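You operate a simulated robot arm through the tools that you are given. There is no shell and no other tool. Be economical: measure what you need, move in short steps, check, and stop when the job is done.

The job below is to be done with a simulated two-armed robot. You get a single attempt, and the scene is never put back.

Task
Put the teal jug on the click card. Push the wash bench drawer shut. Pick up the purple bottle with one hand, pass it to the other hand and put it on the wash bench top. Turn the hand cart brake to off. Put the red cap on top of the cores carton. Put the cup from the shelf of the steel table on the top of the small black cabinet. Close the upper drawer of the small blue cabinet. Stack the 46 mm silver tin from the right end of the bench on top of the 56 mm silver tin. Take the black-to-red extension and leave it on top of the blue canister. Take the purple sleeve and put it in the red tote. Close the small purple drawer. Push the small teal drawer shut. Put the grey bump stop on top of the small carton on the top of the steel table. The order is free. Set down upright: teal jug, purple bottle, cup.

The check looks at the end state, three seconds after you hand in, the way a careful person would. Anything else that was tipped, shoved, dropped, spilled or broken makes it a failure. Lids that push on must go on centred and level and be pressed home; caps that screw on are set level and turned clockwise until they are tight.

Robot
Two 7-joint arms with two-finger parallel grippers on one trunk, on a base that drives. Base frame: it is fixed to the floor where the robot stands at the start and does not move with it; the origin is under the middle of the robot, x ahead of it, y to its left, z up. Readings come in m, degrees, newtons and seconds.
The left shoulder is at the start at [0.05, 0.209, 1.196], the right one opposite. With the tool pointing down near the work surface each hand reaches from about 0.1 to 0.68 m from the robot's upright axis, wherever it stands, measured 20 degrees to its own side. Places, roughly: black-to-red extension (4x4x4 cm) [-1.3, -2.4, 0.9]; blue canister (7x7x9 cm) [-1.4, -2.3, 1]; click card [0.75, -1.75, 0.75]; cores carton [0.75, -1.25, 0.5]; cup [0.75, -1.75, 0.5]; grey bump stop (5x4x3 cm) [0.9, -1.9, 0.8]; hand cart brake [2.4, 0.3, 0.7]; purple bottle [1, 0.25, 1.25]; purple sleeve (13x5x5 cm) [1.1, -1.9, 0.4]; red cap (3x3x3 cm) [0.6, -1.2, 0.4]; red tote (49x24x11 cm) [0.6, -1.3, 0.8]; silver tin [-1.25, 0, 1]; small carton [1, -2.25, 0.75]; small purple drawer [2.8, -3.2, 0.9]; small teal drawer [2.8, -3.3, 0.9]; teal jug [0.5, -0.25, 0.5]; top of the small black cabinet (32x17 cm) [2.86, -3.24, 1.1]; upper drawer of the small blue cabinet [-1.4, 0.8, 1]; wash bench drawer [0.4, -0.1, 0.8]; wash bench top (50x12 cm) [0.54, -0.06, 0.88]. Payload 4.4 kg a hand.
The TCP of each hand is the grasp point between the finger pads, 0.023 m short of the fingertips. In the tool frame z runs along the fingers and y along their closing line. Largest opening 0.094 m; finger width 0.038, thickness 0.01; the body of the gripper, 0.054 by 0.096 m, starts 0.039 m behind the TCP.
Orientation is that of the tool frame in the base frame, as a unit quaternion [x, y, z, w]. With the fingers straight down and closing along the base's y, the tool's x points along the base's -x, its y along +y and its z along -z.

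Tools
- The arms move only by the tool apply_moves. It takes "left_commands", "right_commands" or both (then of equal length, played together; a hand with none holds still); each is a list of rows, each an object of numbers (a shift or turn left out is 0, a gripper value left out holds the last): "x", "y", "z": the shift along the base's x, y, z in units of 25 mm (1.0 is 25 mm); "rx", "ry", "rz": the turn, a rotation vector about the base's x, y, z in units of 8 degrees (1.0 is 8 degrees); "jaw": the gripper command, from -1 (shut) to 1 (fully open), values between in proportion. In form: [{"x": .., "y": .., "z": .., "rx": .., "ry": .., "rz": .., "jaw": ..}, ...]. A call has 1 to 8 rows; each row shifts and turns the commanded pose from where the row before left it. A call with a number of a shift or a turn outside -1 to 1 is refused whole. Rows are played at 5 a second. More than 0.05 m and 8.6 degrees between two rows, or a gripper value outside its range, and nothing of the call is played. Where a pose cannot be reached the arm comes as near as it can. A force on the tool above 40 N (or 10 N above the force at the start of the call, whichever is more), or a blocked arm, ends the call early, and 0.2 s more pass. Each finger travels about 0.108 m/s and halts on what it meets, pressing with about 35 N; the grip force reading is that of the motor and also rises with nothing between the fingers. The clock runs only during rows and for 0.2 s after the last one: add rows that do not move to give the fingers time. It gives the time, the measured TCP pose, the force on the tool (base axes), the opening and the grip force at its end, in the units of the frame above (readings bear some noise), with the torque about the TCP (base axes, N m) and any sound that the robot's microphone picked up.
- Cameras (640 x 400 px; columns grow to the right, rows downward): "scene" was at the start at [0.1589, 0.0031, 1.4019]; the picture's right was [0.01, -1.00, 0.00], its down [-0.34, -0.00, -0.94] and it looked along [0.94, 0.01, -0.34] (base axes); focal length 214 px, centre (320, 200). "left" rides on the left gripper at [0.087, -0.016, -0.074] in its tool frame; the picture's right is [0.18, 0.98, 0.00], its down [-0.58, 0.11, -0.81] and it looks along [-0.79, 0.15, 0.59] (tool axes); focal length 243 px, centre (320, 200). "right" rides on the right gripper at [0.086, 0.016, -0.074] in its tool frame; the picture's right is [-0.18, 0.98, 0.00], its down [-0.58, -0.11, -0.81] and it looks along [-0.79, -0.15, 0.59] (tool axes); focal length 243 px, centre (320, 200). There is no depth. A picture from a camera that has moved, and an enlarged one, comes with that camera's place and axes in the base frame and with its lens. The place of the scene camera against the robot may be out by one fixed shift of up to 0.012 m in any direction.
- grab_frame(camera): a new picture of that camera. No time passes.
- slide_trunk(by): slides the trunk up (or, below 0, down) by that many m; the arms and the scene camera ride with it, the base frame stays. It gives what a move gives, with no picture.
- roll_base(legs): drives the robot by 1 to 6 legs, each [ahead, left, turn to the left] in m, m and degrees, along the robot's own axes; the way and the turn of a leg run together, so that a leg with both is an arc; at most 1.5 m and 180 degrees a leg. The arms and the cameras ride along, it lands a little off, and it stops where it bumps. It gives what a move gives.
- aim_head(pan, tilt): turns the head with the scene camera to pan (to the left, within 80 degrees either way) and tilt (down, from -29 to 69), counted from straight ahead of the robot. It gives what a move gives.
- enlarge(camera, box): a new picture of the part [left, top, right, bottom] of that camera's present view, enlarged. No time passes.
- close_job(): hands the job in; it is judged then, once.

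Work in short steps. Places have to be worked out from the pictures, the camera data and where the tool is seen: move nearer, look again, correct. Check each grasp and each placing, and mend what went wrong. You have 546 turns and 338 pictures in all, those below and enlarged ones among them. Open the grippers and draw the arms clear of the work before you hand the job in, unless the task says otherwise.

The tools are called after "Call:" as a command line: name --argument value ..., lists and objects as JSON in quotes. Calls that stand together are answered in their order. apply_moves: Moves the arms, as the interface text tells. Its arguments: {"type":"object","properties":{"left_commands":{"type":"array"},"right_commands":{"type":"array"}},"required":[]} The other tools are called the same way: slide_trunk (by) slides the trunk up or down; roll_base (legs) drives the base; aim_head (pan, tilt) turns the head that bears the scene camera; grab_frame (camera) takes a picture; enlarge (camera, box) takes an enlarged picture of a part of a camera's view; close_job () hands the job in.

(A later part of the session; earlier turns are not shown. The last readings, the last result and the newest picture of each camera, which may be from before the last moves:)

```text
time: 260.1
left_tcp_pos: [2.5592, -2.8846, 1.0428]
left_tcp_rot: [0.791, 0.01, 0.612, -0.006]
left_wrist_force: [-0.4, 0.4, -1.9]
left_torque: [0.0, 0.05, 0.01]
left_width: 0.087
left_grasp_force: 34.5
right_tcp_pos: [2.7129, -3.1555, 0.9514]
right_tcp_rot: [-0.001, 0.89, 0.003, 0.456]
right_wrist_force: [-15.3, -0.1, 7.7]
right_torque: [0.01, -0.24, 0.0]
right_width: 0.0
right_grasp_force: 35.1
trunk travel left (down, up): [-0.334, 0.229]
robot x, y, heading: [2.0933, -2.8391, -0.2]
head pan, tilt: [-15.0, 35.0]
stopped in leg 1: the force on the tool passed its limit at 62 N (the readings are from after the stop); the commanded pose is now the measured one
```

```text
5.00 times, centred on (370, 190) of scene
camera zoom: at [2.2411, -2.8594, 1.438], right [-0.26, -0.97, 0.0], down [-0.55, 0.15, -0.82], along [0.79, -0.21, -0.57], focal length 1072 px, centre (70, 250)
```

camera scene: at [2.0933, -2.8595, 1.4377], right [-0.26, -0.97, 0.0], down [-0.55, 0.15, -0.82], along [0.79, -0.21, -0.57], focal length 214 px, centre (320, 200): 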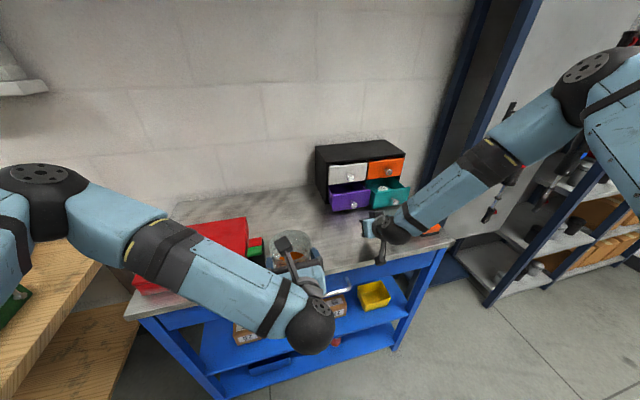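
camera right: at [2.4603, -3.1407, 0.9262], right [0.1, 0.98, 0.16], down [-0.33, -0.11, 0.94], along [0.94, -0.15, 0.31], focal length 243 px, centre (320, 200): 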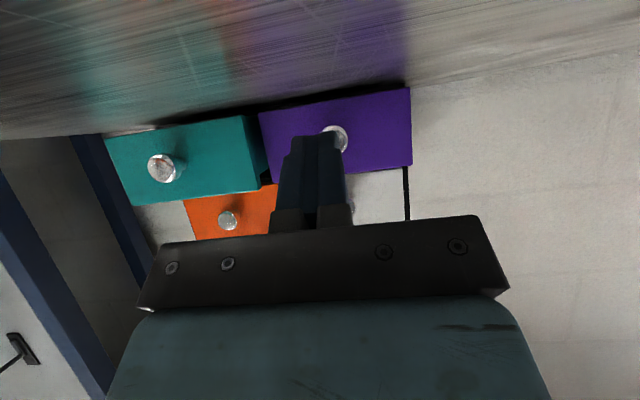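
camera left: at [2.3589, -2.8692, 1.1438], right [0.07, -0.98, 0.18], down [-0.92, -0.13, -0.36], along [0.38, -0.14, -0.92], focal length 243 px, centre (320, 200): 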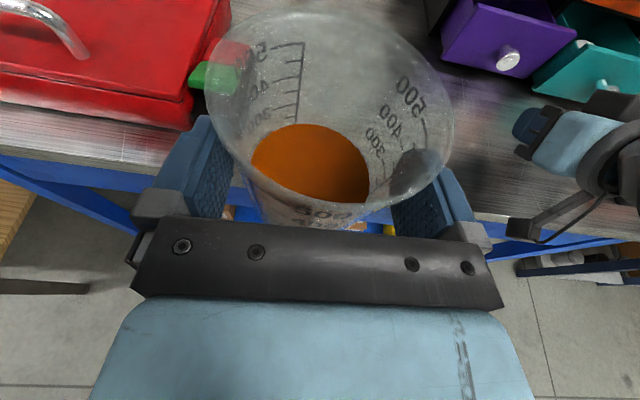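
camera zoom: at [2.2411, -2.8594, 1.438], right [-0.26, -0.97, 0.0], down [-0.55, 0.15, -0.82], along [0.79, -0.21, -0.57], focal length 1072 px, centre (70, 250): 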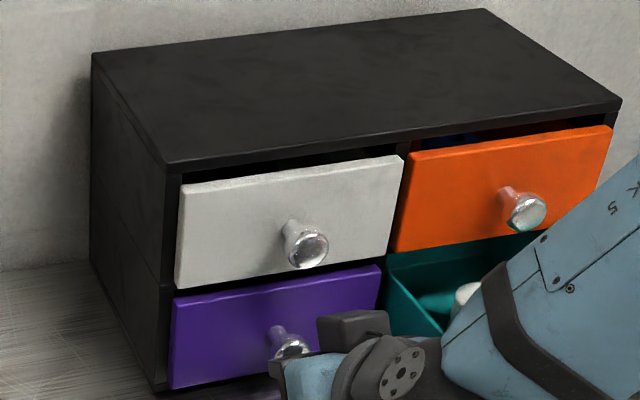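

Purple drawer is fully shut (end stop reached). I back off, shift 0.19 m right to the teal knob (y≈−3.345) and check.

Call:
roll_base --legs '[[-0.12, 0, 0], [0, -0.19, 0]]'

Call:
grab_frame --camera "right"

```text
time: 263.2
left_tcp_pos: [2.4372, -3.0778, 1.0414]
left_tcp_rot: [0.792, 0.009, 0.611, -0.006]
left_wrist_force: [0.4, 0.4, -2.6]
left_torque: [0.0, 0.05, 0.01]
left_width: 0.0871
left_grasp_force: 34.7
right_tcp_pos: [2.5911, -3.3491, 0.9497]
right_tcp_rot: [0.001, 0.89, 0.003, 0.455]
right_wrist_force: [-0.3, 0.4, -0.3]
right_torque: [0.01, 0.01, -0.03]
right_width: 0.0
right_grasp_force: 34.7
trunk travel left (down, up): [-0.334, 0.229]
robot x, y, heading: [1.9712, -3.0294, -0.1]
head pan, tilt: [-15.0, 35.0]
```

```text
203 pictures are left
camera right: at [2.481, -3.334, 0.9235], right [0.11, 0.98, 0.15], down [-0.31, -0.11, 0.94], along [0.94, -0.15, 0.3], focal length 243 px, centre (320, 200)
```

right: 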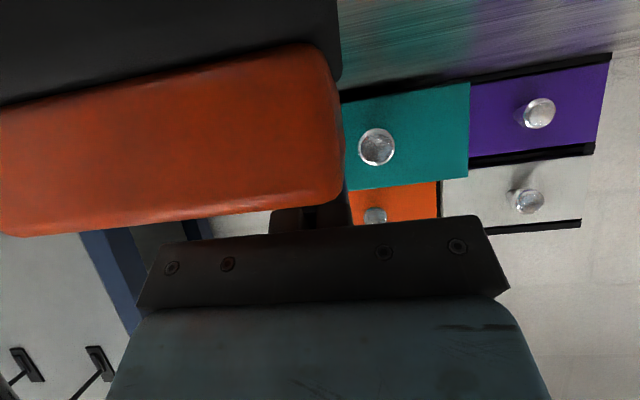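

An orange item on the cart front shows close under the hand. I check with the scene camera that I'm not touching it.

Call:
enlarge --camera "scene" --box '[300, 120, 460, 260]'

```text
2.86 times, centred on (380, 190) of scene
camera zoom: at [2.1217, -3.0519, 1.4377], right [-0.26, -0.96, 0.0], down [-0.55, 0.15, -0.82], along [0.79, -0.22, -0.57], focal length 613 px, centre (149, 229)
```

zoom: 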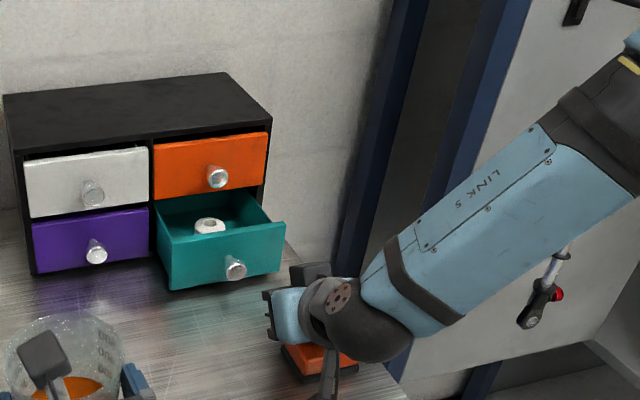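

The item sits at about (2.555, −3.39). To keep the camera mast clear of it I'll push on the teal panel left of its knob (y≈−3.30): shift left 0.045, then forward.

Call:
roll_base --legs '[[0, 0.045, 0], [0.08, 0, 0]]'

Call:
grab_frame --camera "right"

Call:
enlarge --camera "scene" --box '[300, 120, 460, 260]'

```text
time: 265.0
left_tcp_pos: [2.5166, -3.0339, 1.0403]
left_tcp_rot: [0.791, 0.008, 0.611, -0.005]
left_wrist_force: [0.6, 0.6, -3.4]
left_torque: [-0.02, 0.07, -0.02]
left_width: 0.0872
left_grasp_force: 34.8
right_tcp_pos: [2.6697, -3.3058, 0.9492]
right_tcp_rot: [0.002, 0.891, 0.002, 0.455]
right_wrist_force: [-0.4, -0.4, -0.1]
right_torque: [-0.02, -0.05, 0.0]
right_width: 0.0001
right_grasp_force: 35.7
trunk travel left (down, up): [-0.334, 0.229]
robot x, y, heading: [2.0518, -2.9841, -0.3]
head pan, tilt: [-15.0, 35.0]
```

```text
201 pictures are left
camera right: at [2.5602, -3.2899, 0.9233], right [0.11, 0.98, 0.15], down [-0.31, -0.11, 0.94], along [0.94, -0.15, 0.3], focal length 243 px, centre (320, 200)
```

right: 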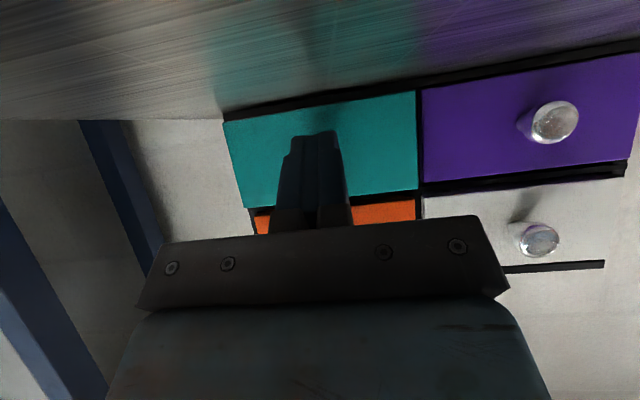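

```text
2.86 times, centred on (380, 190) of scene
camera zoom: at [2.2014, -3.0071, 1.4376], right [-0.27, -0.96, 0.0], down [-0.55, 0.15, -0.82], along [0.79, -0.22, -0.57], focal length 613 px, centre (149, 229)
```

zoom: 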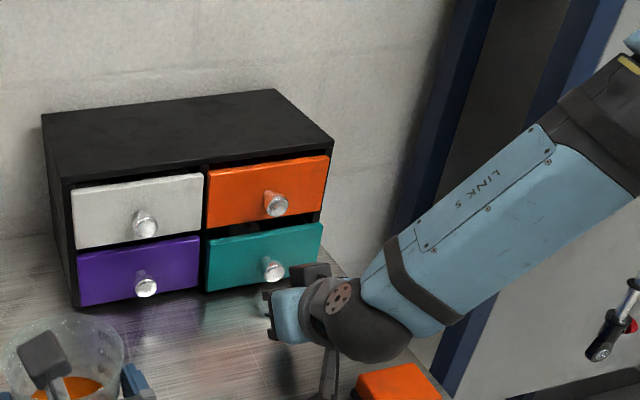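

Call:
roll_base --legs '[[0.05, 0, 0]]'

Call:
enlarge --camera "scene" --box '[300, 120, 460, 260]'

```text
time: 266.0
left_tcp_pos: [2.5667, -3.0349, 1.0402]
left_tcp_rot: [0.792, 0.007, 0.611, -0.005]
left_wrist_force: [-0.1, -0.7, -3.0]
left_torque: [0.01, 0.07, 0.0]
left_width: 0.0871
left_grasp_force: 34.7
right_tcp_pos: [2.7123, -3.3056, 0.947]
right_tcp_rot: [0.002, 0.893, 0.003, 0.45]
right_wrist_force: [-2.9, 0.5, 0.8]
right_torque: [0.0, -0.02, 0.02]
right_width: 0.0001
right_grasp_force: 34.9
trunk travel left (down, up): [-0.334, 0.229]
robot x, y, heading: [2.0991, -2.9853, -0.7]
head pan, tilt: [-15.0, 35.0]
stopped in leg 1: the force on the tool passed its limit at 104 N (the readings are from after the stop); the commanded pose is now the measured one
```

```text
2.86 times, centred on (380, 190) of scene
camera zoom: at [2.2491, -3.008, 1.4376], right [-0.27, -0.96, 0.0], down [-0.55, 0.15, -0.82], along [0.79, -0.22, -0.57], focal length 613 px, centre (149, 229)
```

zoom: 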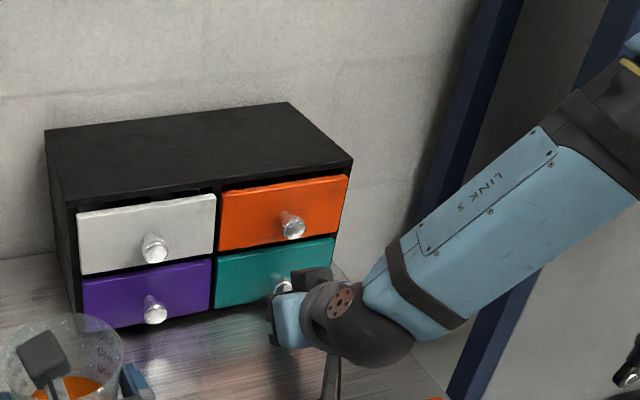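

Both small drawers are shut. I back off, raise, pull the right hand back and reach the cup hand forward for placing.

Call:
roll_base --legs '[[-0.3, 0, 0.6]]'

Call:
slide_trunk --by 0.19

Call:
apply_moves --left_commands '[{"x": 1, "z": 0.2}, {"x": 1, "z": 0.2}, {"x": 1, "z": 0.2}, {"x": 1, "z": 0.2}, {"x": 1}, {"x": 1}, {"x": 1}, {"x": 1}]' --right_commands '[{"x": -1, "z": 1}, {"x": -1, "z": 1}, {"x": -1, "z": 1}, {"x": -1, "z": 1}, {"x": -1, "z": 1}, {"x": -1, "z": 1}, {"z": 1}, {"z": 1}]'

Call:
grab_frame --camera "left"

Call:
grab_frame --camera "scene"

```text
time: 268.1
left_tcp_pos: [2.2647, -3.0312, 1.0411]
left_tcp_rot: [0.791, 0.011, 0.611, -0.007]
left_wrist_force: [0.3, -0.1, -1.7]
left_torque: [-0.01, 0.06, 0.0]
left_width: 0.087
left_grasp_force: 35.1
right_tcp_pos: [2.4117, -3.3001, 0.9478]
right_tcp_rot: [0.0, 0.893, 0.005, 0.45]
right_wrist_force: [-0.6, 0.2, -0.3]
right_torque: [-0.02, 0.02, 0.0]
right_width: 0.0003
right_grasp_force: 35.0
trunk travel left (down, up): [-0.334, 0.229]
robot x, y, heading: [1.7964, -2.9875, 0.1]
head pan, tilt: [-15.0, 35.0]
```

```text
time: 270.1
left_tcp_pos: [2.2652, -3.0302, 1.2308]
left_tcp_rot: [0.792, 0.01, 0.611, -0.007]
left_wrist_force: [1.0, -0.2, -2.6]
left_torque: [0.02, 0.07, -0.01]
left_width: 0.0869
left_grasp_force: 36.0
right_tcp_pos: [2.4135, -3.3013, 1.1368]
right_tcp_rot: [-0.001, 0.893, 0.005, 0.45]
right_wrist_force: [-0.7, -0.3, -0.2]
right_torque: [0.02, -0.04, 0.0]
right_width: 0.0003
right_grasp_force: 35.4
trunk travel left (down, up): [-0.524, 0.039]
robot x, y, heading: [1.7975, -2.9806, -0.1]
head pan, tilt: [-15.0, 35.0]
```

```text
time: 271.9
left_tcp_pos: [2.4658, -3.0304, 1.2504]
left_tcp_rot: [0.792, 0.01, 0.611, -0.007]
left_wrist_force: [0.5, 0.0, -2.0]
left_torque: [0.03, 0.02, 0.0]
left_width: 0.0871
left_grasp_force: 34.7
right_tcp_pos: [2.2671, -3.3009, 1.3371]
right_tcp_rot: [-0.001, 0.893, 0.004, 0.45]
right_wrist_force: [-0.7, 0.2, -0.5]
right_torque: [0.02, -0.03, 0.01]
right_width: 0.0
right_grasp_force: 35.0
right hand out of reach, approached as far as the arm can: row 7
trunk travel left (down, up): [-0.524, 0.039]
robot x, y, heading: [1.7952, -2.9801, -0.4]
head pan, tilt: [-15.0, 35.0]
```

```text
198 pictures are left
camera left: at [2.4142, -3.0147, 1.3528], right [0.07, -0.98, 0.18], down [-0.92, -0.13, -0.36], along [0.37, -0.14, -0.92], focal length 243 px, centre (320, 200)
```

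left: 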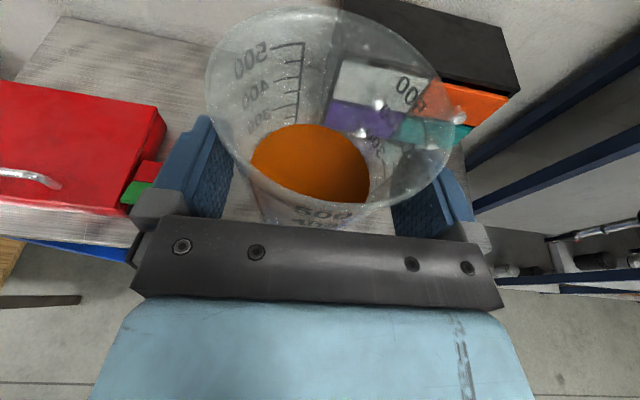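

```text
197 pictures are left
camera scene: at [1.948, -3.0044, 1.6276], right [-0.26, -0.97, 0.0], down [-0.55, 0.15, -0.82], along [0.79, -0.21, -0.57], focal length 214 px, centre (320, 200)
```

scene: 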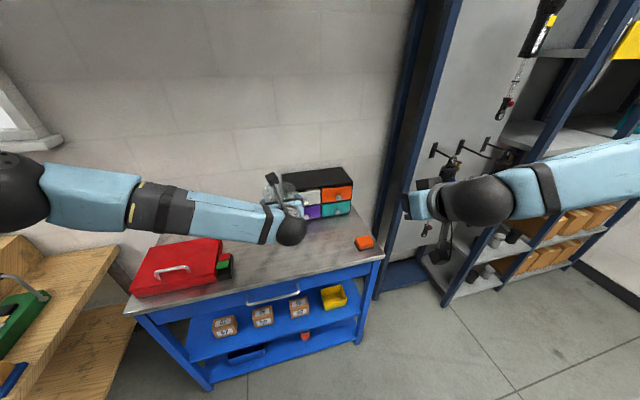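

I tuck the right hand back for clearance from the rack and move the cup hand 0.1 m to the right. That way the base shifts less.

Call:
apply_moves --left_commands '[{"y": -1}, {"y": -1}, {"y": -1}, {"y": -1}, {}, {}]' --right_commands '[{"x": -1, "y": 0.5}, {"x": -1, "y": 0.5}, {"x": -1, "y": 0.5}, {"x": -1, "y": 0.5}, {"x": -1}, {"x": -1}]'

Call:
roll_base --legs '[[0, -0.105, 0], [0.25, 0, 0]]'

Call:
grab_frame --camera "scene"

Call:
grab_frame --camera "left"

```text
time: 273.3
left_tcp_pos: [2.4658, -3.131, 1.2502]
left_tcp_rot: [0.792, 0.01, 0.611, -0.007]
left_wrist_force: [0.0, -0.4, -3.0]
left_torque: [0.02, 0.08, -0.01]
left_width: 0.0868
left_grasp_force: 34.7
right_tcp_pos: [2.2685, -3.2578, 1.3324]
right_tcp_rot: [0.0, 0.893, 0.004, 0.45]
right_wrist_force: [0.0, -1.1, 0.5]
right_torque: [0.01, 0.01, 0.01]
right_width: 0.0
right_grasp_force: 35.1
right hand out of reach, approached as far as the arm can: row 1, 2, 3, 4, 5, 6
trunk travel left (down, up): [-0.524, 0.039]
robot x, y, heading: [1.7941, -2.9844, -0.2]
head pan, tilt: [-15.0, 35.0]
```

```text
time: 276.3
left_tcp_pos: [2.7132, -3.2365, 1.2507]
left_tcp_rot: [0.791, 0.01, 0.612, -0.007]
left_wrist_force: [0.5, -1.4, -2.0]
left_torque: [-0.01, 0.05, 0.03]
left_width: 0.0871
left_grasp_force: 34.9
right_tcp_pos: [2.5169, -3.3634, 1.3344]
right_tcp_rot: [-0.001, 0.892, 0.005, 0.451]
right_wrist_force: [0.2, -0.3, -0.2]
right_torque: [-0.01, 0.02, 0.01]
right_width: 0.0
right_grasp_force: 35.2
trunk travel left (down, up): [-0.524, 0.039]
robot x, y, heading: [2.0431, -3.0878, 0.1]
head pan, tilt: [-15.0, 35.0]
```

```text
196 pictures are left
camera scene: at [2.1954, -3.1106, 1.6279], right [-0.26, -0.97, 0.0], down [-0.55, 0.15, -0.82], along [0.79, -0.21, -0.57], focal length 214 px, centre (320, 200)
```

scene: 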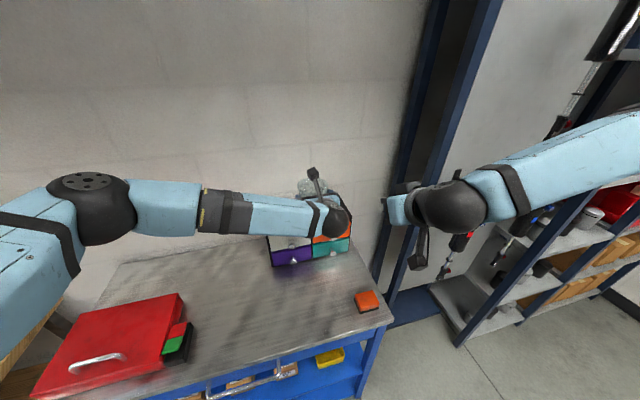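

```text
195 pictures are left
camera left: at [2.6621, -3.2207, 1.3533], right [0.07, -0.98, 0.18], down [-0.92, -0.13, -0.36], along [0.38, -0.14, -0.92], focal length 243 px, centre (320, 200)
```

left: 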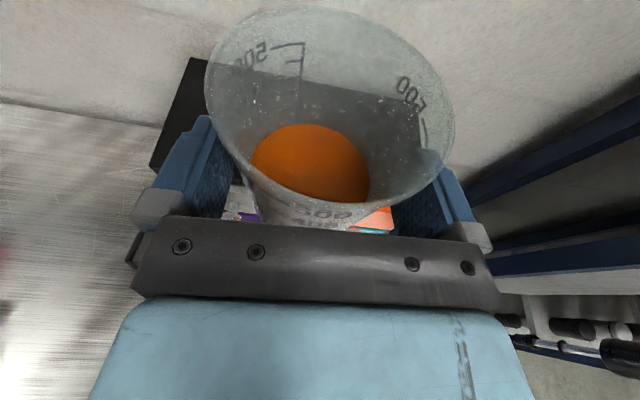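

The cabinet top spans x 2.776–2.942 and y −3.077 to −3.40, centre (2.86, −3.24). I reach forward 0.135 with the arm and lower partway.

Call:
apply_moves --left_commands '[{"x": 0.9}, {"x": 0.9}, {"x": 0.9}, {"x": 0.9}, {"x": 0.9}, {"x": 0.9}, {}]'

Call:
apply_moves --left_commands '[{"z": -0.5}, {"z": -0.5}, {"z": -0.5}, {"z": -0.4}, {}]'

Call:
grab_frame --camera "left"

Call:
enlarge --camera "scene" --box '[240, 130, 400, 270]'

```text
time: 277.9
left_tcp_pos: [2.8488, -3.2364, 1.2498]
left_tcp_rot: [0.791, 0.009, 0.611, -0.006]
left_wrist_force: [-0.7, -0.5, -1.8]
left_torque: [-0.02, 0.05, 0.05]
left_width: 0.087
left_grasp_force: 35.4
right_tcp_pos: [2.5178, -3.3626, 1.3337]
right_tcp_rot: [-0.001, 0.893, 0.005, 0.45]
right_wrist_force: [-0.2, 0.0, -0.1]
right_torque: [0.03, -0.01, 0.02]
right_width: 0.0
right_grasp_force: 35.3
trunk travel left (down, up): [-0.524, 0.039]
robot x, y, heading: [2.045, -3.0903, -0.2]
head pan, tilt: [-15.0, 35.0]
```

```text
time: 279.1
left_tcp_pos: [2.8507, -3.235, 1.2011]
left_tcp_rot: [0.792, 0.01, 0.61, -0.007]
left_wrist_force: [0.1, -0.3, -2.7]
left_torque: [0.0, 0.04, 0.01]
left_width: 0.087
left_grasp_force: 34.7
right_tcp_pos: [2.5181, -3.3643, 1.3339]
right_tcp_rot: [-0.001, 0.893, 0.005, 0.45]
right_wrist_force: [0.5, -0.3, -0.3]
right_torque: [-0.03, -0.03, 0.0]
right_width: 0.0001
right_grasp_force: 34.8
trunk travel left (down, up): [-0.524, 0.039]
robot x, y, heading: [2.0498, -3.0898, -0.0]
head pan, tilt: [-15.0, 35.0]
```

```text
194 pictures are left
camera left: at [2.7988, -3.22, 1.3049], right [0.07, -0.98, 0.18], down [-0.92, -0.13, -0.36], along [0.38, -0.14, -0.92], focal length 243 px, centre (320, 200)
```

left: 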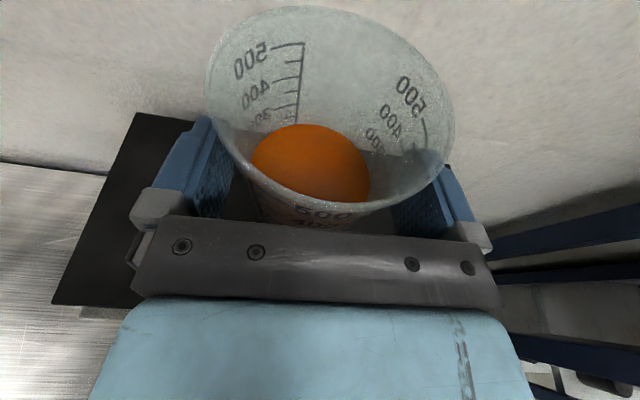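

```text
2.86 times, centred on (320, 200) of scene
camera zoom: at [2.1969, -3.1104, 1.6277], right [-0.26, -0.97, 0.0], down [-0.55, 0.15, -0.82], along [0.79, -0.21, -0.57], focal length 613 px, centre (320, 200)
```

zoom: 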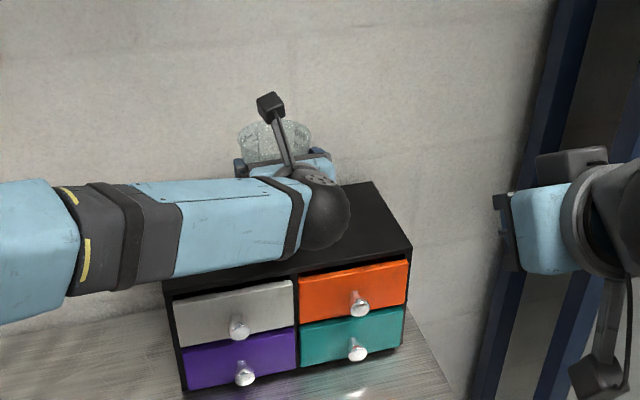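

Call:
apply_moves --left_commands '[{"z": -0.3}, {"z": -0.2}, {}]'

Call:
apply_moves --left_commands '[{"z": -0.15}, {}]'

Call:
apply_moves --left_commands '[{"z": -0.12}, {}]'

```text
time: 279.9
left_tcp_pos: [2.8502, -3.2351, 1.1896]
left_tcp_rot: [0.792, 0.01, 0.611, -0.007]
left_wrist_force: [0.0, -0.3, -2.1]
left_torque: [0.02, 0.04, 0.0]
left_width: 0.0872
left_grasp_force: 35.4
right_tcp_pos: [2.5179, -3.3648, 1.3345]
right_tcp_rot: [-0.002, 0.893, 0.005, 0.45]
right_wrist_force: [-0.5, -0.1, -0.8]
right_torque: [0.02, 0.01, -0.02]
right_width: 0.0
right_grasp_force: 35.2
trunk travel left (down, up): [-0.524, 0.039]
robot x, y, heading: [2.0439, -3.0903, -0.3]
head pan, tilt: [-15.0, 35.0]
```

```text
time: 280.5
left_tcp_pos: [2.8506, -3.2364, 1.1852]
left_tcp_rot: [0.792, 0.009, 0.611, -0.006]
left_wrist_force: [-0.4, 0.3, -2.1]
left_torque: [-0.02, 0.02, 0.01]
left_width: 0.0871
left_grasp_force: 35.1
right_tcp_pos: [2.5178, -3.363, 1.3332]
right_tcp_rot: [-0.001, 0.893, 0.004, 0.45]
right_wrist_force: [-0.7, -0.7, 0.9]
right_torque: [0.01, -0.01, -0.01]
right_width: 0.0001
right_grasp_force: 35.1
trunk travel left (down, up): [-0.524, 0.039]
robot x, y, heading: [2.0474, -3.0909, -0.2]
head pan, tilt: [-15.0, 35.0]
```

```text
time: 281.1
left_tcp_pos: [2.8499, -3.236, 1.1832]
left_tcp_rot: [0.792, 0.01, 0.611, -0.007]
left_wrist_force: [-0.2, -0.9, -1.9]
left_torque: [-0.02, 0.04, -0.03]
left_width: 0.0872
left_grasp_force: 34.7
right_tcp_pos: [2.519, -3.3643, 1.3338]
right_tcp_rot: [-0.002, 0.893, 0.005, 0.45]
right_wrist_force: [-0.3, 0.5, -0.5]
right_torque: [0.01, 0.0, -0.02]
right_width: 0.0
right_grasp_force: 34.6
trunk travel left (down, up): [-0.524, 0.039]
robot x, y, heading: [2.0427, -3.0872, -0.2]
head pan, tilt: [-15.0, 35.0]
```

Call:
apply_moves --left_commands '[{"z": -0.15}, {}]'

Call:
apply_moves --left_commands '[{"z": -0.12}, {}]'

Call:
grab_frame --camera "left"

```text
time: 281.7
left_tcp_pos: [2.8496, -3.2355, 1.1822]
left_tcp_rot: [0.79, 0.011, 0.613, -0.008]
left_wrist_force: [2.2, -0.9, 6.0]
left_torque: [-0.31, -0.56, 0.02]
left_width: 0.0873
left_grasp_force: 34.8
right_tcp_pos: [2.5187, -3.3638, 1.3333]
right_tcp_rot: [-0.001, 0.893, 0.005, 0.45]
right_wrist_force: [0.0, -0.4, 0.3]
right_torque: [-0.03, -0.02, -0.01]
right_width: 0.0004
right_grasp_force: 35.4
trunk travel left (down, up): [-0.524, 0.039]
robot x, y, heading: [2.0474, -3.0886, -0.2]
head pan, tilt: [-15.0, 35.0]
```

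```text
time: 282.3
left_tcp_pos: [2.8489, -3.2361, 1.1799]
left_tcp_rot: [0.79, 0.01, 0.613, -0.007]
left_wrist_force: [4.7, -0.2, 20.8]
left_torque: [-0.29, -0.68, -0.01]
left_width: 0.0873
left_grasp_force: 34.6
right_tcp_pos: [2.5152, -3.3621, 1.3354]
right_tcp_rot: [-0.002, 0.892, 0.004, 0.452]
right_wrist_force: [-0.2, -0.1, -0.1]
right_torque: [0.0, 0.03, 0.02]
right_width: 0.0
right_grasp_force: 34.7
trunk travel left (down, up): [-0.524, 0.039]
robot x, y, heading: [2.0431, -3.0895, -0.2]
head pan, tilt: [-15.0, 35.0]
```

```text
192 pictures are left
camera left: at [2.7969, -3.2199, 1.283], right [0.07, -0.98, 0.18], down [-0.92, -0.13, -0.36], along [0.38, -0.14, -0.91], focal length 243 px, centre (320, 200)
```

left: 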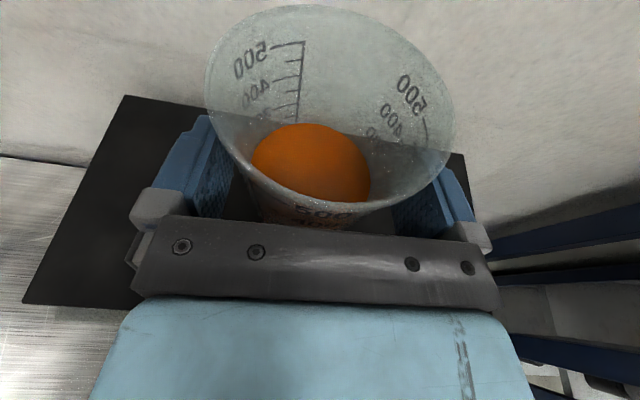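

Cup is on the cabinet. I ease 2 mm up and open slowly.

Call:
apply_moves --left_commands '[{"z": 0.1}, {"jaw": 0.87}, {"jaw": 0.9}, {"jaw": 1}, {}]'

Call:
grab_frame --camera "left"

```text
time: 283.5
left_tcp_pos: [2.8492, -3.2361, 1.1796]
left_tcp_rot: [0.792, 0.01, 0.611, -0.007]
left_wrist_force: [-0.2, -0.8, -0.4]
left_torque: [0.02, 0.02, 0.01]
left_width: 0.0941
left_grasp_force: 0.0
right_tcp_pos: [2.5187, -3.3629, 1.3336]
right_tcp_rot: [-0.001, 0.893, 0.004, 0.45]
right_wrist_force: [0.3, 0.0, 0.4]
right_torque: [-0.02, -0.01, 0.0]
right_width: 0.0002
right_grasp_force: 34.8
trunk travel left (down, up): [-0.524, 0.039]
robot x, y, heading: [2.0469, -3.0876, 0.0]
head pan, tilt: [-15.0, 35.0]
```

```text
191 pictures are left
camera left: at [2.7981, -3.221, 1.2817], right [0.07, -0.98, 0.18], down [-0.92, -0.13, -0.36], along [0.38, -0.14, -0.92], focal length 243 px, centre (320, 200)
```

left: 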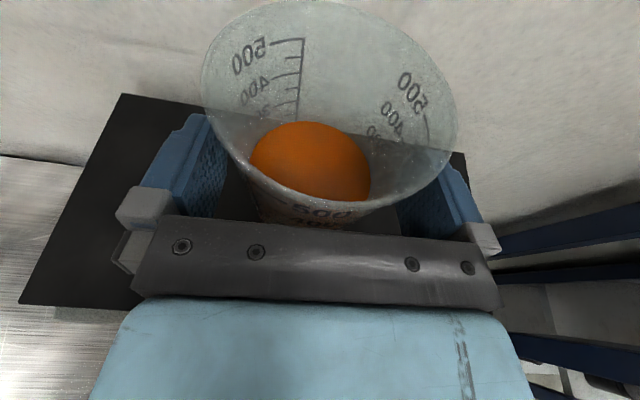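

Call:
apply_moves --left_commands '[{"x": -0.4}, {"x": -0.6}, {"x": -0.8}, {"x": -1}, {"x": -1}]'

Call:
grab_frame --camera "left"

```text
time: 284.7
left_tcp_pos: [2.7543, -3.2339, 1.1798]
left_tcp_rot: [0.791, 0.01, 0.612, -0.006]
left_wrist_force: [-1.2, 0.1, 0.1]
left_torque: [0.0, 0.01, 0.0]
left_width: 0.0943
left_grasp_force: 0.1
right_tcp_pos: [2.5171, -3.3636, 1.3343]
right_tcp_rot: [-0.001, 0.893, 0.004, 0.45]
right_wrist_force: [-0.4, -0.1, 0.4]
right_torque: [-0.01, 0.04, -0.01]
right_width: 0.0
right_grasp_force: 35.3
trunk travel left (down, up): [-0.524, 0.039]
robot x, y, heading: [2.0439, -3.089, -0.3]
head pan, tilt: [-15.0, 35.0]
```

```text
190 pictures are left
camera left: at [2.7026, -3.2199, 1.2824], right [0.07, -0.98, 0.18], down [-0.92, -0.13, -0.36], along [0.38, -0.14, -0.92], focal length 243 px, centre (320, 200)
```

left: 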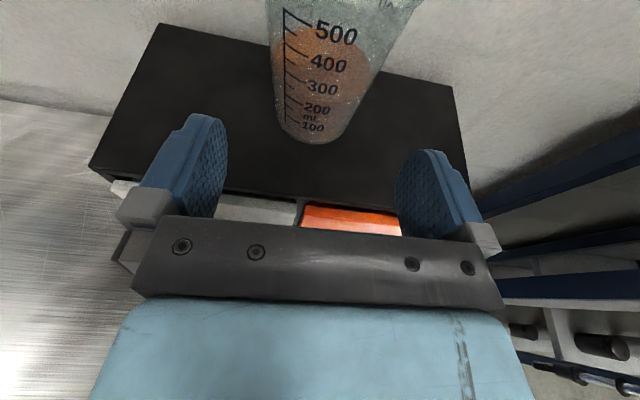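

The cup stands upright on the cabinet. Next I go behind the steel table: back away, turn round, and drive alongside its rear edge.

Call:
apply_moves --left_commands '[{"x": -1}, {"x": -1}, {"x": -1}, {"x": -1}, {"x": -1}, {"x": -1}]'

Call:
roll_base --legs '[[-0.32, 0, 0], [0, 0, 180]]'

Call:
aim_head --pan -20 --tilt 30

Call:
grab_frame --camera "scene"

```text
time: 286.1
left_tcp_pos: [2.6041, -3.2356, 1.1792]
left_tcp_rot: [0.791, 0.01, 0.611, -0.007]
left_wrist_force: [-0.5, 0.5, -0.8]
left_torque: [0.0, -0.02, -0.01]
left_width: 0.094
left_grasp_force: 0.1
right_tcp_pos: [2.5169, -3.3635, 1.3341]
right_tcp_rot: [0.0, 0.893, 0.004, 0.45]
right_wrist_force: [0.0, -0.3, -0.4]
right_torque: [-0.01, 0.0, 0.03]
right_width: 0.0
right_grasp_force: 35.1
trunk travel left (down, up): [-0.524, 0.039]
robot x, y, heading: [2.0484, -3.0901, -0.1]
head pan, tilt: [-15.0, 35.0]
```

```text
time: 295.6
left_tcp_pos: [1.1663, -2.949, 1.1801]
left_tcp_rot: [-0.017, 0.792, -0.012, -0.611]
left_wrist_force: [-0.1, -0.7, 0.0]
left_torque: [0.01, 0.0, 0.0]
left_width: 0.0942
left_grasp_force: 0.1
right_tcp_pos: [1.2502, -2.8219, 1.3348]
right_tcp_rot: [0.893, 0.007, -0.449, 0.008]
right_wrist_force: [-0.2, 0.7, -0.3]
right_torque: [-0.01, 0.01, -0.03]
right_width: 0.0001
right_grasp_force: 35.5
trunk travel left (down, up): [-0.524, 0.039]
robot x, y, heading: [1.7288, -3.0918, -179.2]
head pan, tilt: [-15.0, 35.0]
```

```text
time: 296.3
left_tcp_pos: [1.1667, -2.9489, 1.179]
left_tcp_rot: [-0.016, 0.792, -0.011, -0.61]
left_wrist_force: [-0.1, -0.4, 0.9]
left_torque: [0.01, 0.03, 0.01]
left_width: 0.094
left_grasp_force: 0.1
right_tcp_pos: [1.251, -2.8215, 1.3339]
right_tcp_rot: [0.893, 0.007, -0.449, 0.008]
right_wrist_force: [0.3, 0.3, -0.4]
right_torque: [0.0, -0.01, 0.01]
right_width: 0.0
right_grasp_force: 35.0
trunk travel left (down, up): [-0.524, 0.039]
robot x, y, heading: [1.7256, -3.0881, -179.6]
head pan, tilt: [-20.0, 30.0]
```

```text
189 pictures are left
camera scene: at [1.573, -3.0573, 1.6354], right [0.33, 0.94, 0.0], down [0.47, -0.17, -0.87], along [-0.82, 0.29, -0.5], focal length 214 px, centre (320, 200)
```

scene: 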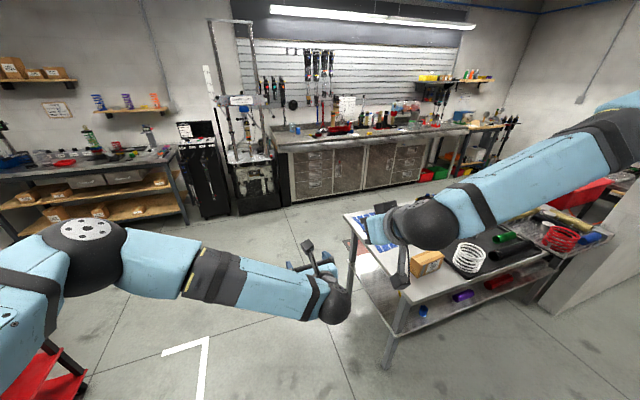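

I strafe along the table's back to y≈−2.15 and look down on the mat and carton.

Call:
roll_base --legs '[[0, -0.94, -0.4]]'

Call:
aim_head --pan -10 --tilt 45

Call:
grab_frame --camera "scene"

```text
time: 304.8
left_tcp_pos: [1.162, -2.0099, 1.1795]
left_tcp_rot: [-0.01, 0.792, -0.006, -0.611]
left_wrist_force: [-0.7, 0.0, -0.6]
left_torque: [0.04, 0.01, -0.01]
left_width: 0.0941
left_grasp_force: 0.1
right_tcp_pos: [1.2479, -1.8822, 1.3341]
right_tcp_rot: [0.893, 0.002, -0.449, 0.005]
right_wrist_force: [1.1, -0.1, 0.6]
right_torque: [-0.03, 0.01, -0.01]
right_width: 0.0
right_grasp_force: 34.9
trunk travel left (down, up): [-0.524, 0.039]
robot x, y, heading: [1.7227, -2.1529, -179.7]
head pan, tilt: [-20.0, 30.0]
```

```text
time: 305.6
left_tcp_pos: [1.1627, -2.009, 1.179]
left_tcp_rot: [-0.011, 0.792, -0.007, -0.611]
left_wrist_force: [0.3, -0.2, -0.6]
left_torque: [-0.01, 0.0, -0.01]
left_width: 0.0941
left_grasp_force: 0.1
right_tcp_pos: [1.247, -1.8817, 1.3337]
right_tcp_rot: [0.893, 0.002, -0.451, 0.005]
right_wrist_force: [-0.2, 0.2, 0.2]
right_torque: [0.03, -0.04, -0.01]
right_width: 0.0
right_grasp_force: 34.7
trunk travel left (down, up): [-0.524, 0.039]
robot x, y, heading: [1.7202, -2.1549, -180.2]
head pan, tilt: [-10.0, 45.0]
```

```text
188 pictures are left
camera scene: at [1.5724, -2.1381, 1.6129], right [0.17, 0.98, 0.0], down [0.7, -0.12, -0.71], along [-0.7, 0.12, -0.71], focal length 214 px, centre (320, 200)
```

scene: 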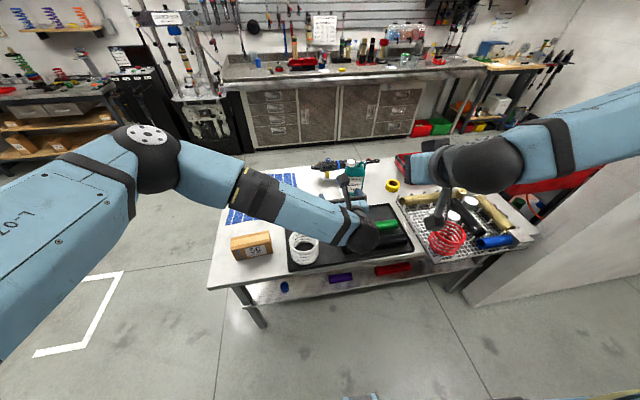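

I move the left hand aside and turn the right hand to point straight down, open. It is already at the bump stop's y.

Call:
apply_moves --left_commands '[{"y": -1, "x": 0.5}, {"y": -1, "x": 0.5}, {"y": -1, "x": 0.5}, {"y": -1, "x": 0.5}, {"y": -1, "x": 0.5}, {"y": -1, "x": 0.5}, {"y": -1, "x": 0.5}, {"y": -1, "x": 0.5}]' --right_commands '[{"ry": -1, "jaw": 1}, {"ry": -1}, {"ry": -1}, {"ry": -1}, {"ry": -1}, {"ry": -1}, {"ry": -0.85}, {}]'

Call:
roll_base --legs '[[0.16, 0, 0.3]]'

Call:
grab_frame --camera "scene"

Call:
grab_frame --camera "right"

```text
time: 307.4
left_tcp_pos: [1.2626, -2.2091, 1.1786]
left_tcp_rot: [-0.011, 0.791, -0.007, -0.612]
left_wrist_force: [0.1, 0.0, -0.1]
left_torque: [-0.02, -0.03, -0.03]
left_width: 0.0936
left_grasp_force: 0.2
right_tcp_pos: [1.2502, -1.8826, 1.3341]
right_tcp_rot: [1.0, 0.0, 0.011, 0.006]
right_wrist_force: [-0.5, -0.2, 0.5]
right_torque: [-0.01, 0.01, 0.02]
right_width: 0.0939
right_grasp_force: 0.0
trunk travel left (down, up): [-0.524, 0.039]
robot x, y, heading: [1.7241, -2.1515, -180.0]
head pan, tilt: [-10.0, 45.0]
```

```text
time: 308.8
left_tcp_pos: [1.1065, -2.2113, 1.18]
left_tcp_rot: [-0.013, 0.79, -0.01, -0.612]
left_wrist_force: [0.7, -0.9, 0.1]
left_torque: [0.02, 0.01, -0.02]
left_width: 0.094
left_grasp_force: 0.1
right_tcp_pos: [1.0905, -1.8854, 1.3349]
right_tcp_rot: [1.0, 0.003, 0.01, 0.006]
right_wrist_force: [-0.2, -0.3, 0.0]
right_torque: [0.0, 0.02, -0.03]
right_width: 0.094
right_grasp_force: 0.0
trunk travel left (down, up): [-0.524, 0.039]
robot x, y, heading: [1.5646, -2.1515, -179.7]
head pan, tilt: [-10.0, 45.0]
```

```text
187 pictures are left
camera scene: at [1.4168, -2.1394, 1.6133], right [0.17, 0.99, 0.0], down [0.7, -0.12, -0.71], along [-0.7, 0.12, -0.71], focal length 214 px, centre (320, 200)
```

scene: 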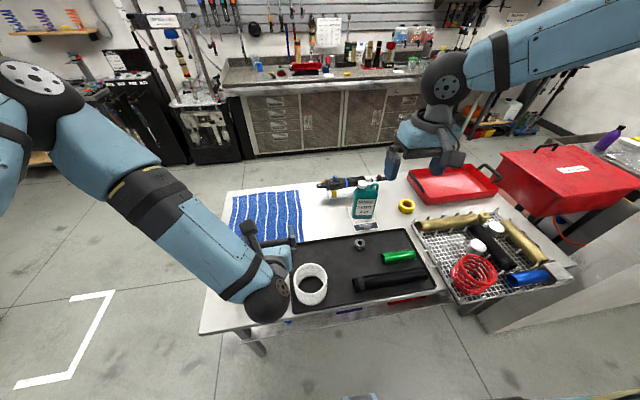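

```text
186 pictures are left
camera right: at [1.1766, -1.9001, 1.4118], right [-0.18, -0.98, 0.01], down [-0.6, 0.12, 0.79], along [-0.78, 0.14, -0.61], focal length 243 px, centre (320, 200)
```

right: 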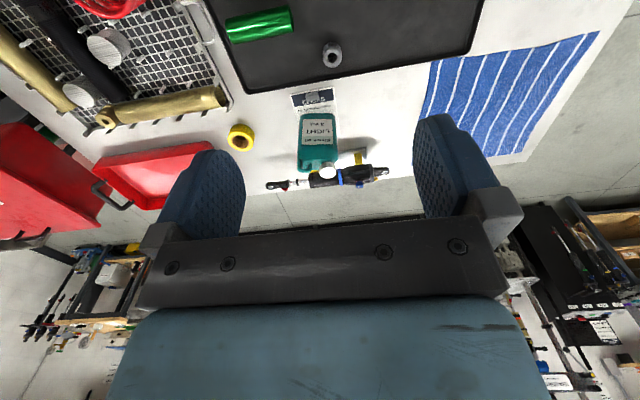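

Bump stop ≈ (0.95, −1.889). The right hand moves over it and descends to z≈0.96 for a check.

Call:
apply_moves --right_commands '[{"x": -0.8, "z": -1}, {"x": -0.8, "z": -1}, {"x": -0.8, "z": -1}, {"x": -0.8, "z": -1}, {"x": -0.8, "z": -1}, {"x": -0.8, "z": -1}, {"x": -0.8, "z": -1}, {"z": -1}]'

Call:
apply_moves --right_commands '[{"z": -1}, {"z": -1}, {"z": -1}, {"z": -1}, {"z": -1}, {"z": -1}, {"z": -1}]'

Call:
grab_frame --camera "right"

```text
time: 310.6
left_tcp_pos: [1.1052, -2.2108, 1.179]
left_tcp_rot: [-0.013, 0.791, -0.01, -0.611]
left_wrist_force: [0.4, -0.5, 0.0]
left_torque: [-0.02, 0.0, -0.04]
left_width: 0.0938
left_grasp_force: 0.1
right_tcp_pos: [0.9661, -1.8689, 1.1522]
right_tcp_rot: [1.0, 0.003, 0.01, 0.006]
right_wrist_force: [-0.3, -0.1, -0.1]
right_torque: [0.0, -0.02, -0.05]
right_width: 0.094
right_grasp_force: 0.1
right hand out of reach, approached as far as the arm can: row 7, 8
trunk travel left (down, up): [-0.524, 0.039]
robot x, y, heading: [1.5665, -2.1566, -179.6]
head pan, tilt: [-10.0, 45.0]
```

```text
time: 312.2
left_tcp_pos: [1.1049, -2.211, 1.1793]
left_tcp_rot: [-0.013, 0.792, -0.01, -0.611]
left_wrist_force: [-0.5, -0.2, 0.3]
left_torque: [0.01, -0.03, -0.01]
left_width: 0.094
left_grasp_force: 0.1
right_tcp_pos: [1.023, -1.8084, 1.0778]
right_tcp_rot: [1.0, 0.002, 0.011, 0.006]
right_wrist_force: [-0.1, -0.5, -0.3]
right_torque: [-0.02, -0.03, 0.02]
right_width: 0.094
right_grasp_force: 0.1
right hand out of reach, approached as far as the arm can: row 1, 2, 3, 4, 5, 6, 7
trunk travel left (down, up): [-0.524, 0.039]
robot x, y, heading: [1.5642, -2.1556, -179.7]
head pan, tilt: [-10.0, 45.0]
```

```text
185 pictures are left
camera right: at [1.1085, -1.8246, 1.1534], right [-0.18, -0.98, 0.01], down [-0.6, 0.12, 0.79], along [-0.78, 0.14, -0.61], focal length 243 px, centre (320, 200)
```

right: 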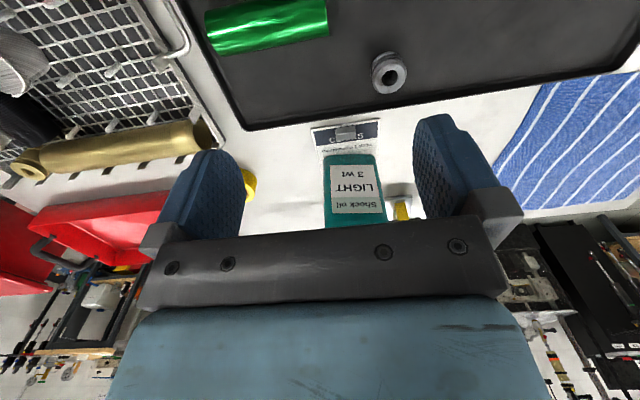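

The trunk is too high for this reach. I raise the left hand a bit, then lower the trunk 0.22 m.

Call:
apply_moves --left_commands '[{"z": 1, "x": 1}, {"z": 1, "x": 1}, {"z": 1, "x": 1}, {"z": 1}, {"z": 1}, {"z": 1}]'

Call:
apply_moves --right_commands '[{"x": -0.8, "y": -0.8, "z": 1}, {"x": -0.8, "y": -0.8, "z": 1}, {"x": -0.6, "y": -0.8, "z": 1}, {"x": -0.5, "y": -0.8}]'

Call:
slide_trunk --by -0.22

Call:
grab_frame --camera "right"

```text
time: 313.6
left_tcp_pos: [1.18, -2.21, 1.3302]
left_tcp_rot: [-0.013, 0.791, -0.01, -0.612]
left_wrist_force: [0.5, -0.3, -0.7]
left_torque: [0.01, -0.02, 0.05]
left_width: 0.094
left_grasp_force: 0.1
right_tcp_pos: [1.0245, -1.8086, 1.0779]
right_tcp_rot: [1.0, 0.003, 0.01, 0.006]
right_wrist_force: [1.0, 0.0, 0.7]
right_torque: [-0.02, 0.01, 0.01]
right_width: 0.0942
right_grasp_force: 0.0
trunk travel left (down, up): [-0.524, 0.039]
robot x, y, heading: [1.5645, -2.1545, -179.9]
head pan, tilt: [-10.0, 45.0]
```

```text
time: 314.6
left_tcp_pos: [1.1791, -2.2113, 1.3298]
left_tcp_rot: [-0.012, 0.792, -0.008, -0.611]
left_wrist_force: [-0.2, -0.1, -0.1]
left_torque: [0.01, -0.02, 0.0]
left_width: 0.0941
left_grasp_force: 0.0
right_tcp_pos: [0.9642, -1.8804, 1.1621]
right_tcp_rot: [1.0, 0.002, 0.011, 0.006]
right_wrist_force: [1.2, 0.4, -0.5]
right_torque: [-0.03, -0.01, 0.01]
right_width: 0.094
right_grasp_force: 0.0
right hand out of reach, approached as far as the arm can: row 4
trunk travel left (down, up): [-0.524, 0.039]
robot x, y, heading: [1.5629, -2.1522, -179.9]
head pan, tilt: [-10.0, 45.0]
```

```text
time: 317.0
left_tcp_pos: [1.1784, -2.2112, 1.1091]
left_tcp_rot: [-0.012, 0.791, -0.008, -0.612]
left_wrist_force: [-0.5, -0.2, -0.8]
left_torque: [-0.01, 0.01, 0.03]
left_width: 0.0938
left_grasp_force: 0.0
right_tcp_pos: [0.9638, -1.8798, 0.9423]
right_tcp_rot: [1.0, 0.001, 0.011, 0.006]
right_wrist_force: [0.8, -0.2, -0.1]
right_torque: [0.03, 0.01, 0.02]
right_width: 0.0942
right_grasp_force: 0.0
trunk travel left (down, up): [-0.304, 0.259]
robot x, y, heading: [1.5619, -2.1534, -179.7]
head pan, tilt: [-10.0, 45.0]
```

```text
184 pictures are left
camera right: at [1.0494, -1.8956, 1.0188], right [-0.18, -0.98, 0.01], down [-0.6, 0.12, 0.79], along [-0.78, 0.14, -0.61], focal length 243 px, centre (320, 200)
```

right: 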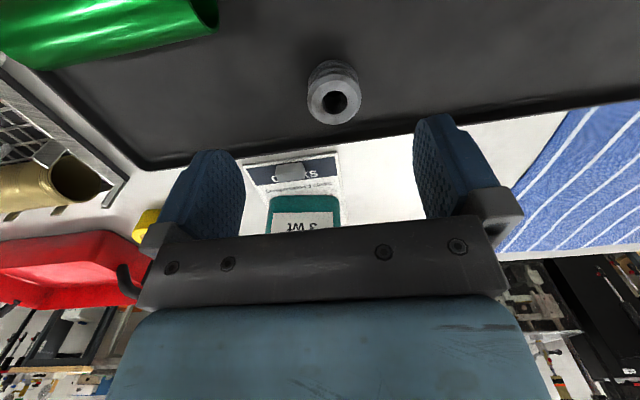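

Aligned in x; I shift y −9 mm and descend to z≈0.858.

Call:
apply_moves --right_commands '[{"y": -0.37, "z": -1}, {"z": -1}, {"z": -0.9}, {}]'

Call:
grab_frame --camera "right"

```text
time: 318.0
left_tcp_pos: [1.1796, -2.211, 1.1096]
left_tcp_rot: [-0.013, 0.792, -0.009, -0.61]
left_wrist_force: [0.1, -0.4, 0.6]
left_torque: [-0.03, -0.02, 0.0]
left_width: 0.0938
left_grasp_force: 0.0
right_tcp_pos: [0.9915, -1.8604, 0.9056]
right_tcp_rot: [1.0, 0.003, 0.01, 0.006]
right_wrist_force: [0.2, -0.4, -0.1]
right_torque: [0.01, 0.0, 0.02]
right_width: 0.0941
right_grasp_force: 0.0
right hand out of reach, approached as far as the arm can: row 1, 2, 3
trunk travel left (down, up): [-0.304, 0.259]
robot x, y, heading: [1.563, -2.1525, -179.6]
head pan, tilt: [-10.0, 45.0]
```

```text
183 pictures are left
camera right: at [1.0759, -1.8757, 0.9822], right [-0.18, -0.98, 0.01], down [-0.6, 0.12, 0.79], along [-0.78, 0.14, -0.61], focal length 243 px, centre (320, 200)
```

right: 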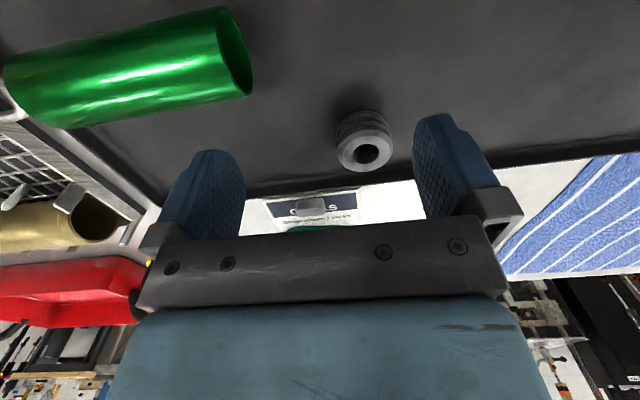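

Call:
apply_moves --right_commands '[{"z": 1}, {"z": 0.6}, {"x": -0.6, "y": -0.6}, {"x": -0.6, "y": -0.6}]'

Call:
slide_trunk --by -0.06

Call:
grab_frame --camera "right"

```text
time: 319.0
left_tcp_pos: [1.1793, -2.2103, 1.109]
left_tcp_rot: [-0.013, 0.791, -0.009, -0.611]
left_wrist_force: [-0.3, 0.6, 0.2]
left_torque: [0.0, 0.03, 0.01]
left_width: 0.0939
left_grasp_force: 0.1
right_tcp_pos: [0.9621, -1.8869, 0.9496]
right_tcp_rot: [1.0, 0.003, 0.011, 0.005]
right_wrist_force: [0.2, -0.3, 1.1]
right_torque: [-0.03, -0.01, -0.02]
right_width: 0.0939
right_grasp_force: 0.1
right hand out of reach, approached as far as the arm can: row 4
trunk travel left (down, up): [-0.304, 0.259]
robot x, y, heading: [1.564, -2.1514, -179.7]
head pan, tilt: [-10.0, 45.0]
```

```text
time: 320.0
left_tcp_pos: [1.1801, -2.2115, 1.0496]
left_tcp_rot: [-0.013, 0.792, -0.008, -0.61]
left_wrist_force: [0.0, 0.1, 0.3]
left_torque: [-0.02, 0.03, -0.02]
left_width: 0.0943
left_grasp_force: 0.0
right_tcp_pos: [0.9642, -1.8875, 0.8885]
right_tcp_rot: [1.0, 0.003, 0.01, 0.007]
right_wrist_force: [-0.1, -0.6, 0.9]
right_torque: [0.01, -0.02, 0.0]
right_width: 0.094
right_grasp_force: 0.0
trunk travel left (down, up): [-0.244, 0.319]
robot x, y, heading: [1.5644, -2.1519, -179.6]
head pan, tilt: [-10.0, 45.0]
```

```text
182 pictures are left
camera right: at [1.0489, -1.9027, 0.9658], right [-0.18, -0.98, 0.01], down [-0.6, 0.12, 0.79], along [-0.78, 0.14, -0.61], focal length 243 px, centre (320, 200)
```

right: 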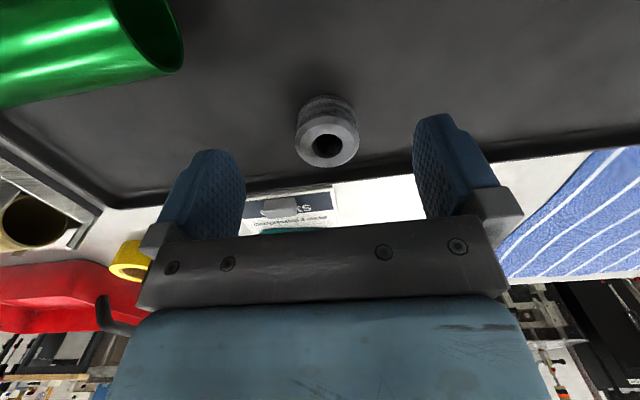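

Call:
slide_trunk --by -0.032

Call:
apply_moves --right_commands '[{"jaw": 0}, {"jaw": -1}, {"jaw": -1}, {"jaw": -1}, {}]'

Call:
grab_frame --camera "right"

```text
time: 320.7
left_tcp_pos: [1.1791, -2.2119, 1.017]
left_tcp_rot: [-0.013, 0.791, -0.009, -0.611]
left_wrist_force: [-0.7, -0.2, 0.3]
left_torque: [0.01, -0.02, -0.02]
left_width: 0.0941
left_grasp_force: 0.1
right_tcp_pos: [0.9632, -1.8865, 0.8579]
right_tcp_rot: [1.0, 0.004, 0.01, 0.006]
right_wrist_force: [0.2, -0.7, 0.2]
right_torque: [0.01, 0.01, -0.01]
right_width: 0.0938
right_grasp_force: 0.1
trunk travel left (down, up): [-0.212, 0.351]
robot x, y, heading: [1.5658, -2.1526, -179.9]
head pan, tilt: [-10.0, 45.0]
```

```text
time: 321.9
left_tcp_pos: [1.1801, -2.2116, 1.0174]
left_tcp_rot: [-0.013, 0.792, -0.009, -0.611]
left_wrist_force: [0.0, -0.2, 1.2]
left_torque: [-0.01, 0.01, 0.03]
left_width: 0.0939
left_grasp_force: 0.0
right_tcp_pos: [0.9624, -1.8874, 0.8561]
right_tcp_rot: [1.0, 0.002, 0.01, 0.006]
right_wrist_force: [1.1, 0.5, 0.7]
right_torque: [0.05, 0.02, -0.02]
right_width: 0.038
right_grasp_force: 34.7
trunk travel left (down, up): [-0.212, 0.351]
robot x, y, heading: [1.5611, -2.1528, -179.6]
head pan, tilt: [-10.0, 45.0]
```

```text
181 pictures are left
camera right: at [1.0489, -1.9027, 0.9337], right [-0.18, -0.98, 0.01], down [-0.6, 0.12, 0.79], along [-0.78, 0.14, -0.61], focal length 243 px, centre (320, 200)
```

right: 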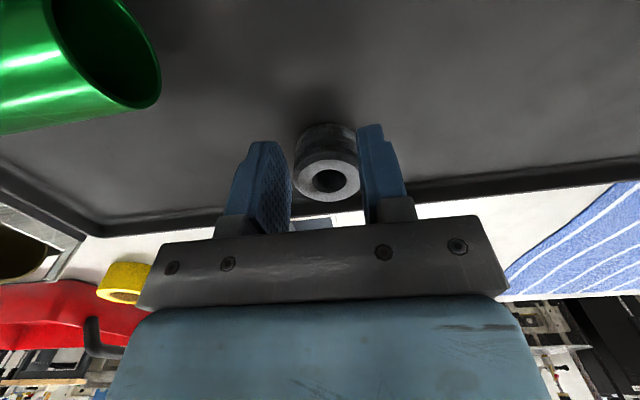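

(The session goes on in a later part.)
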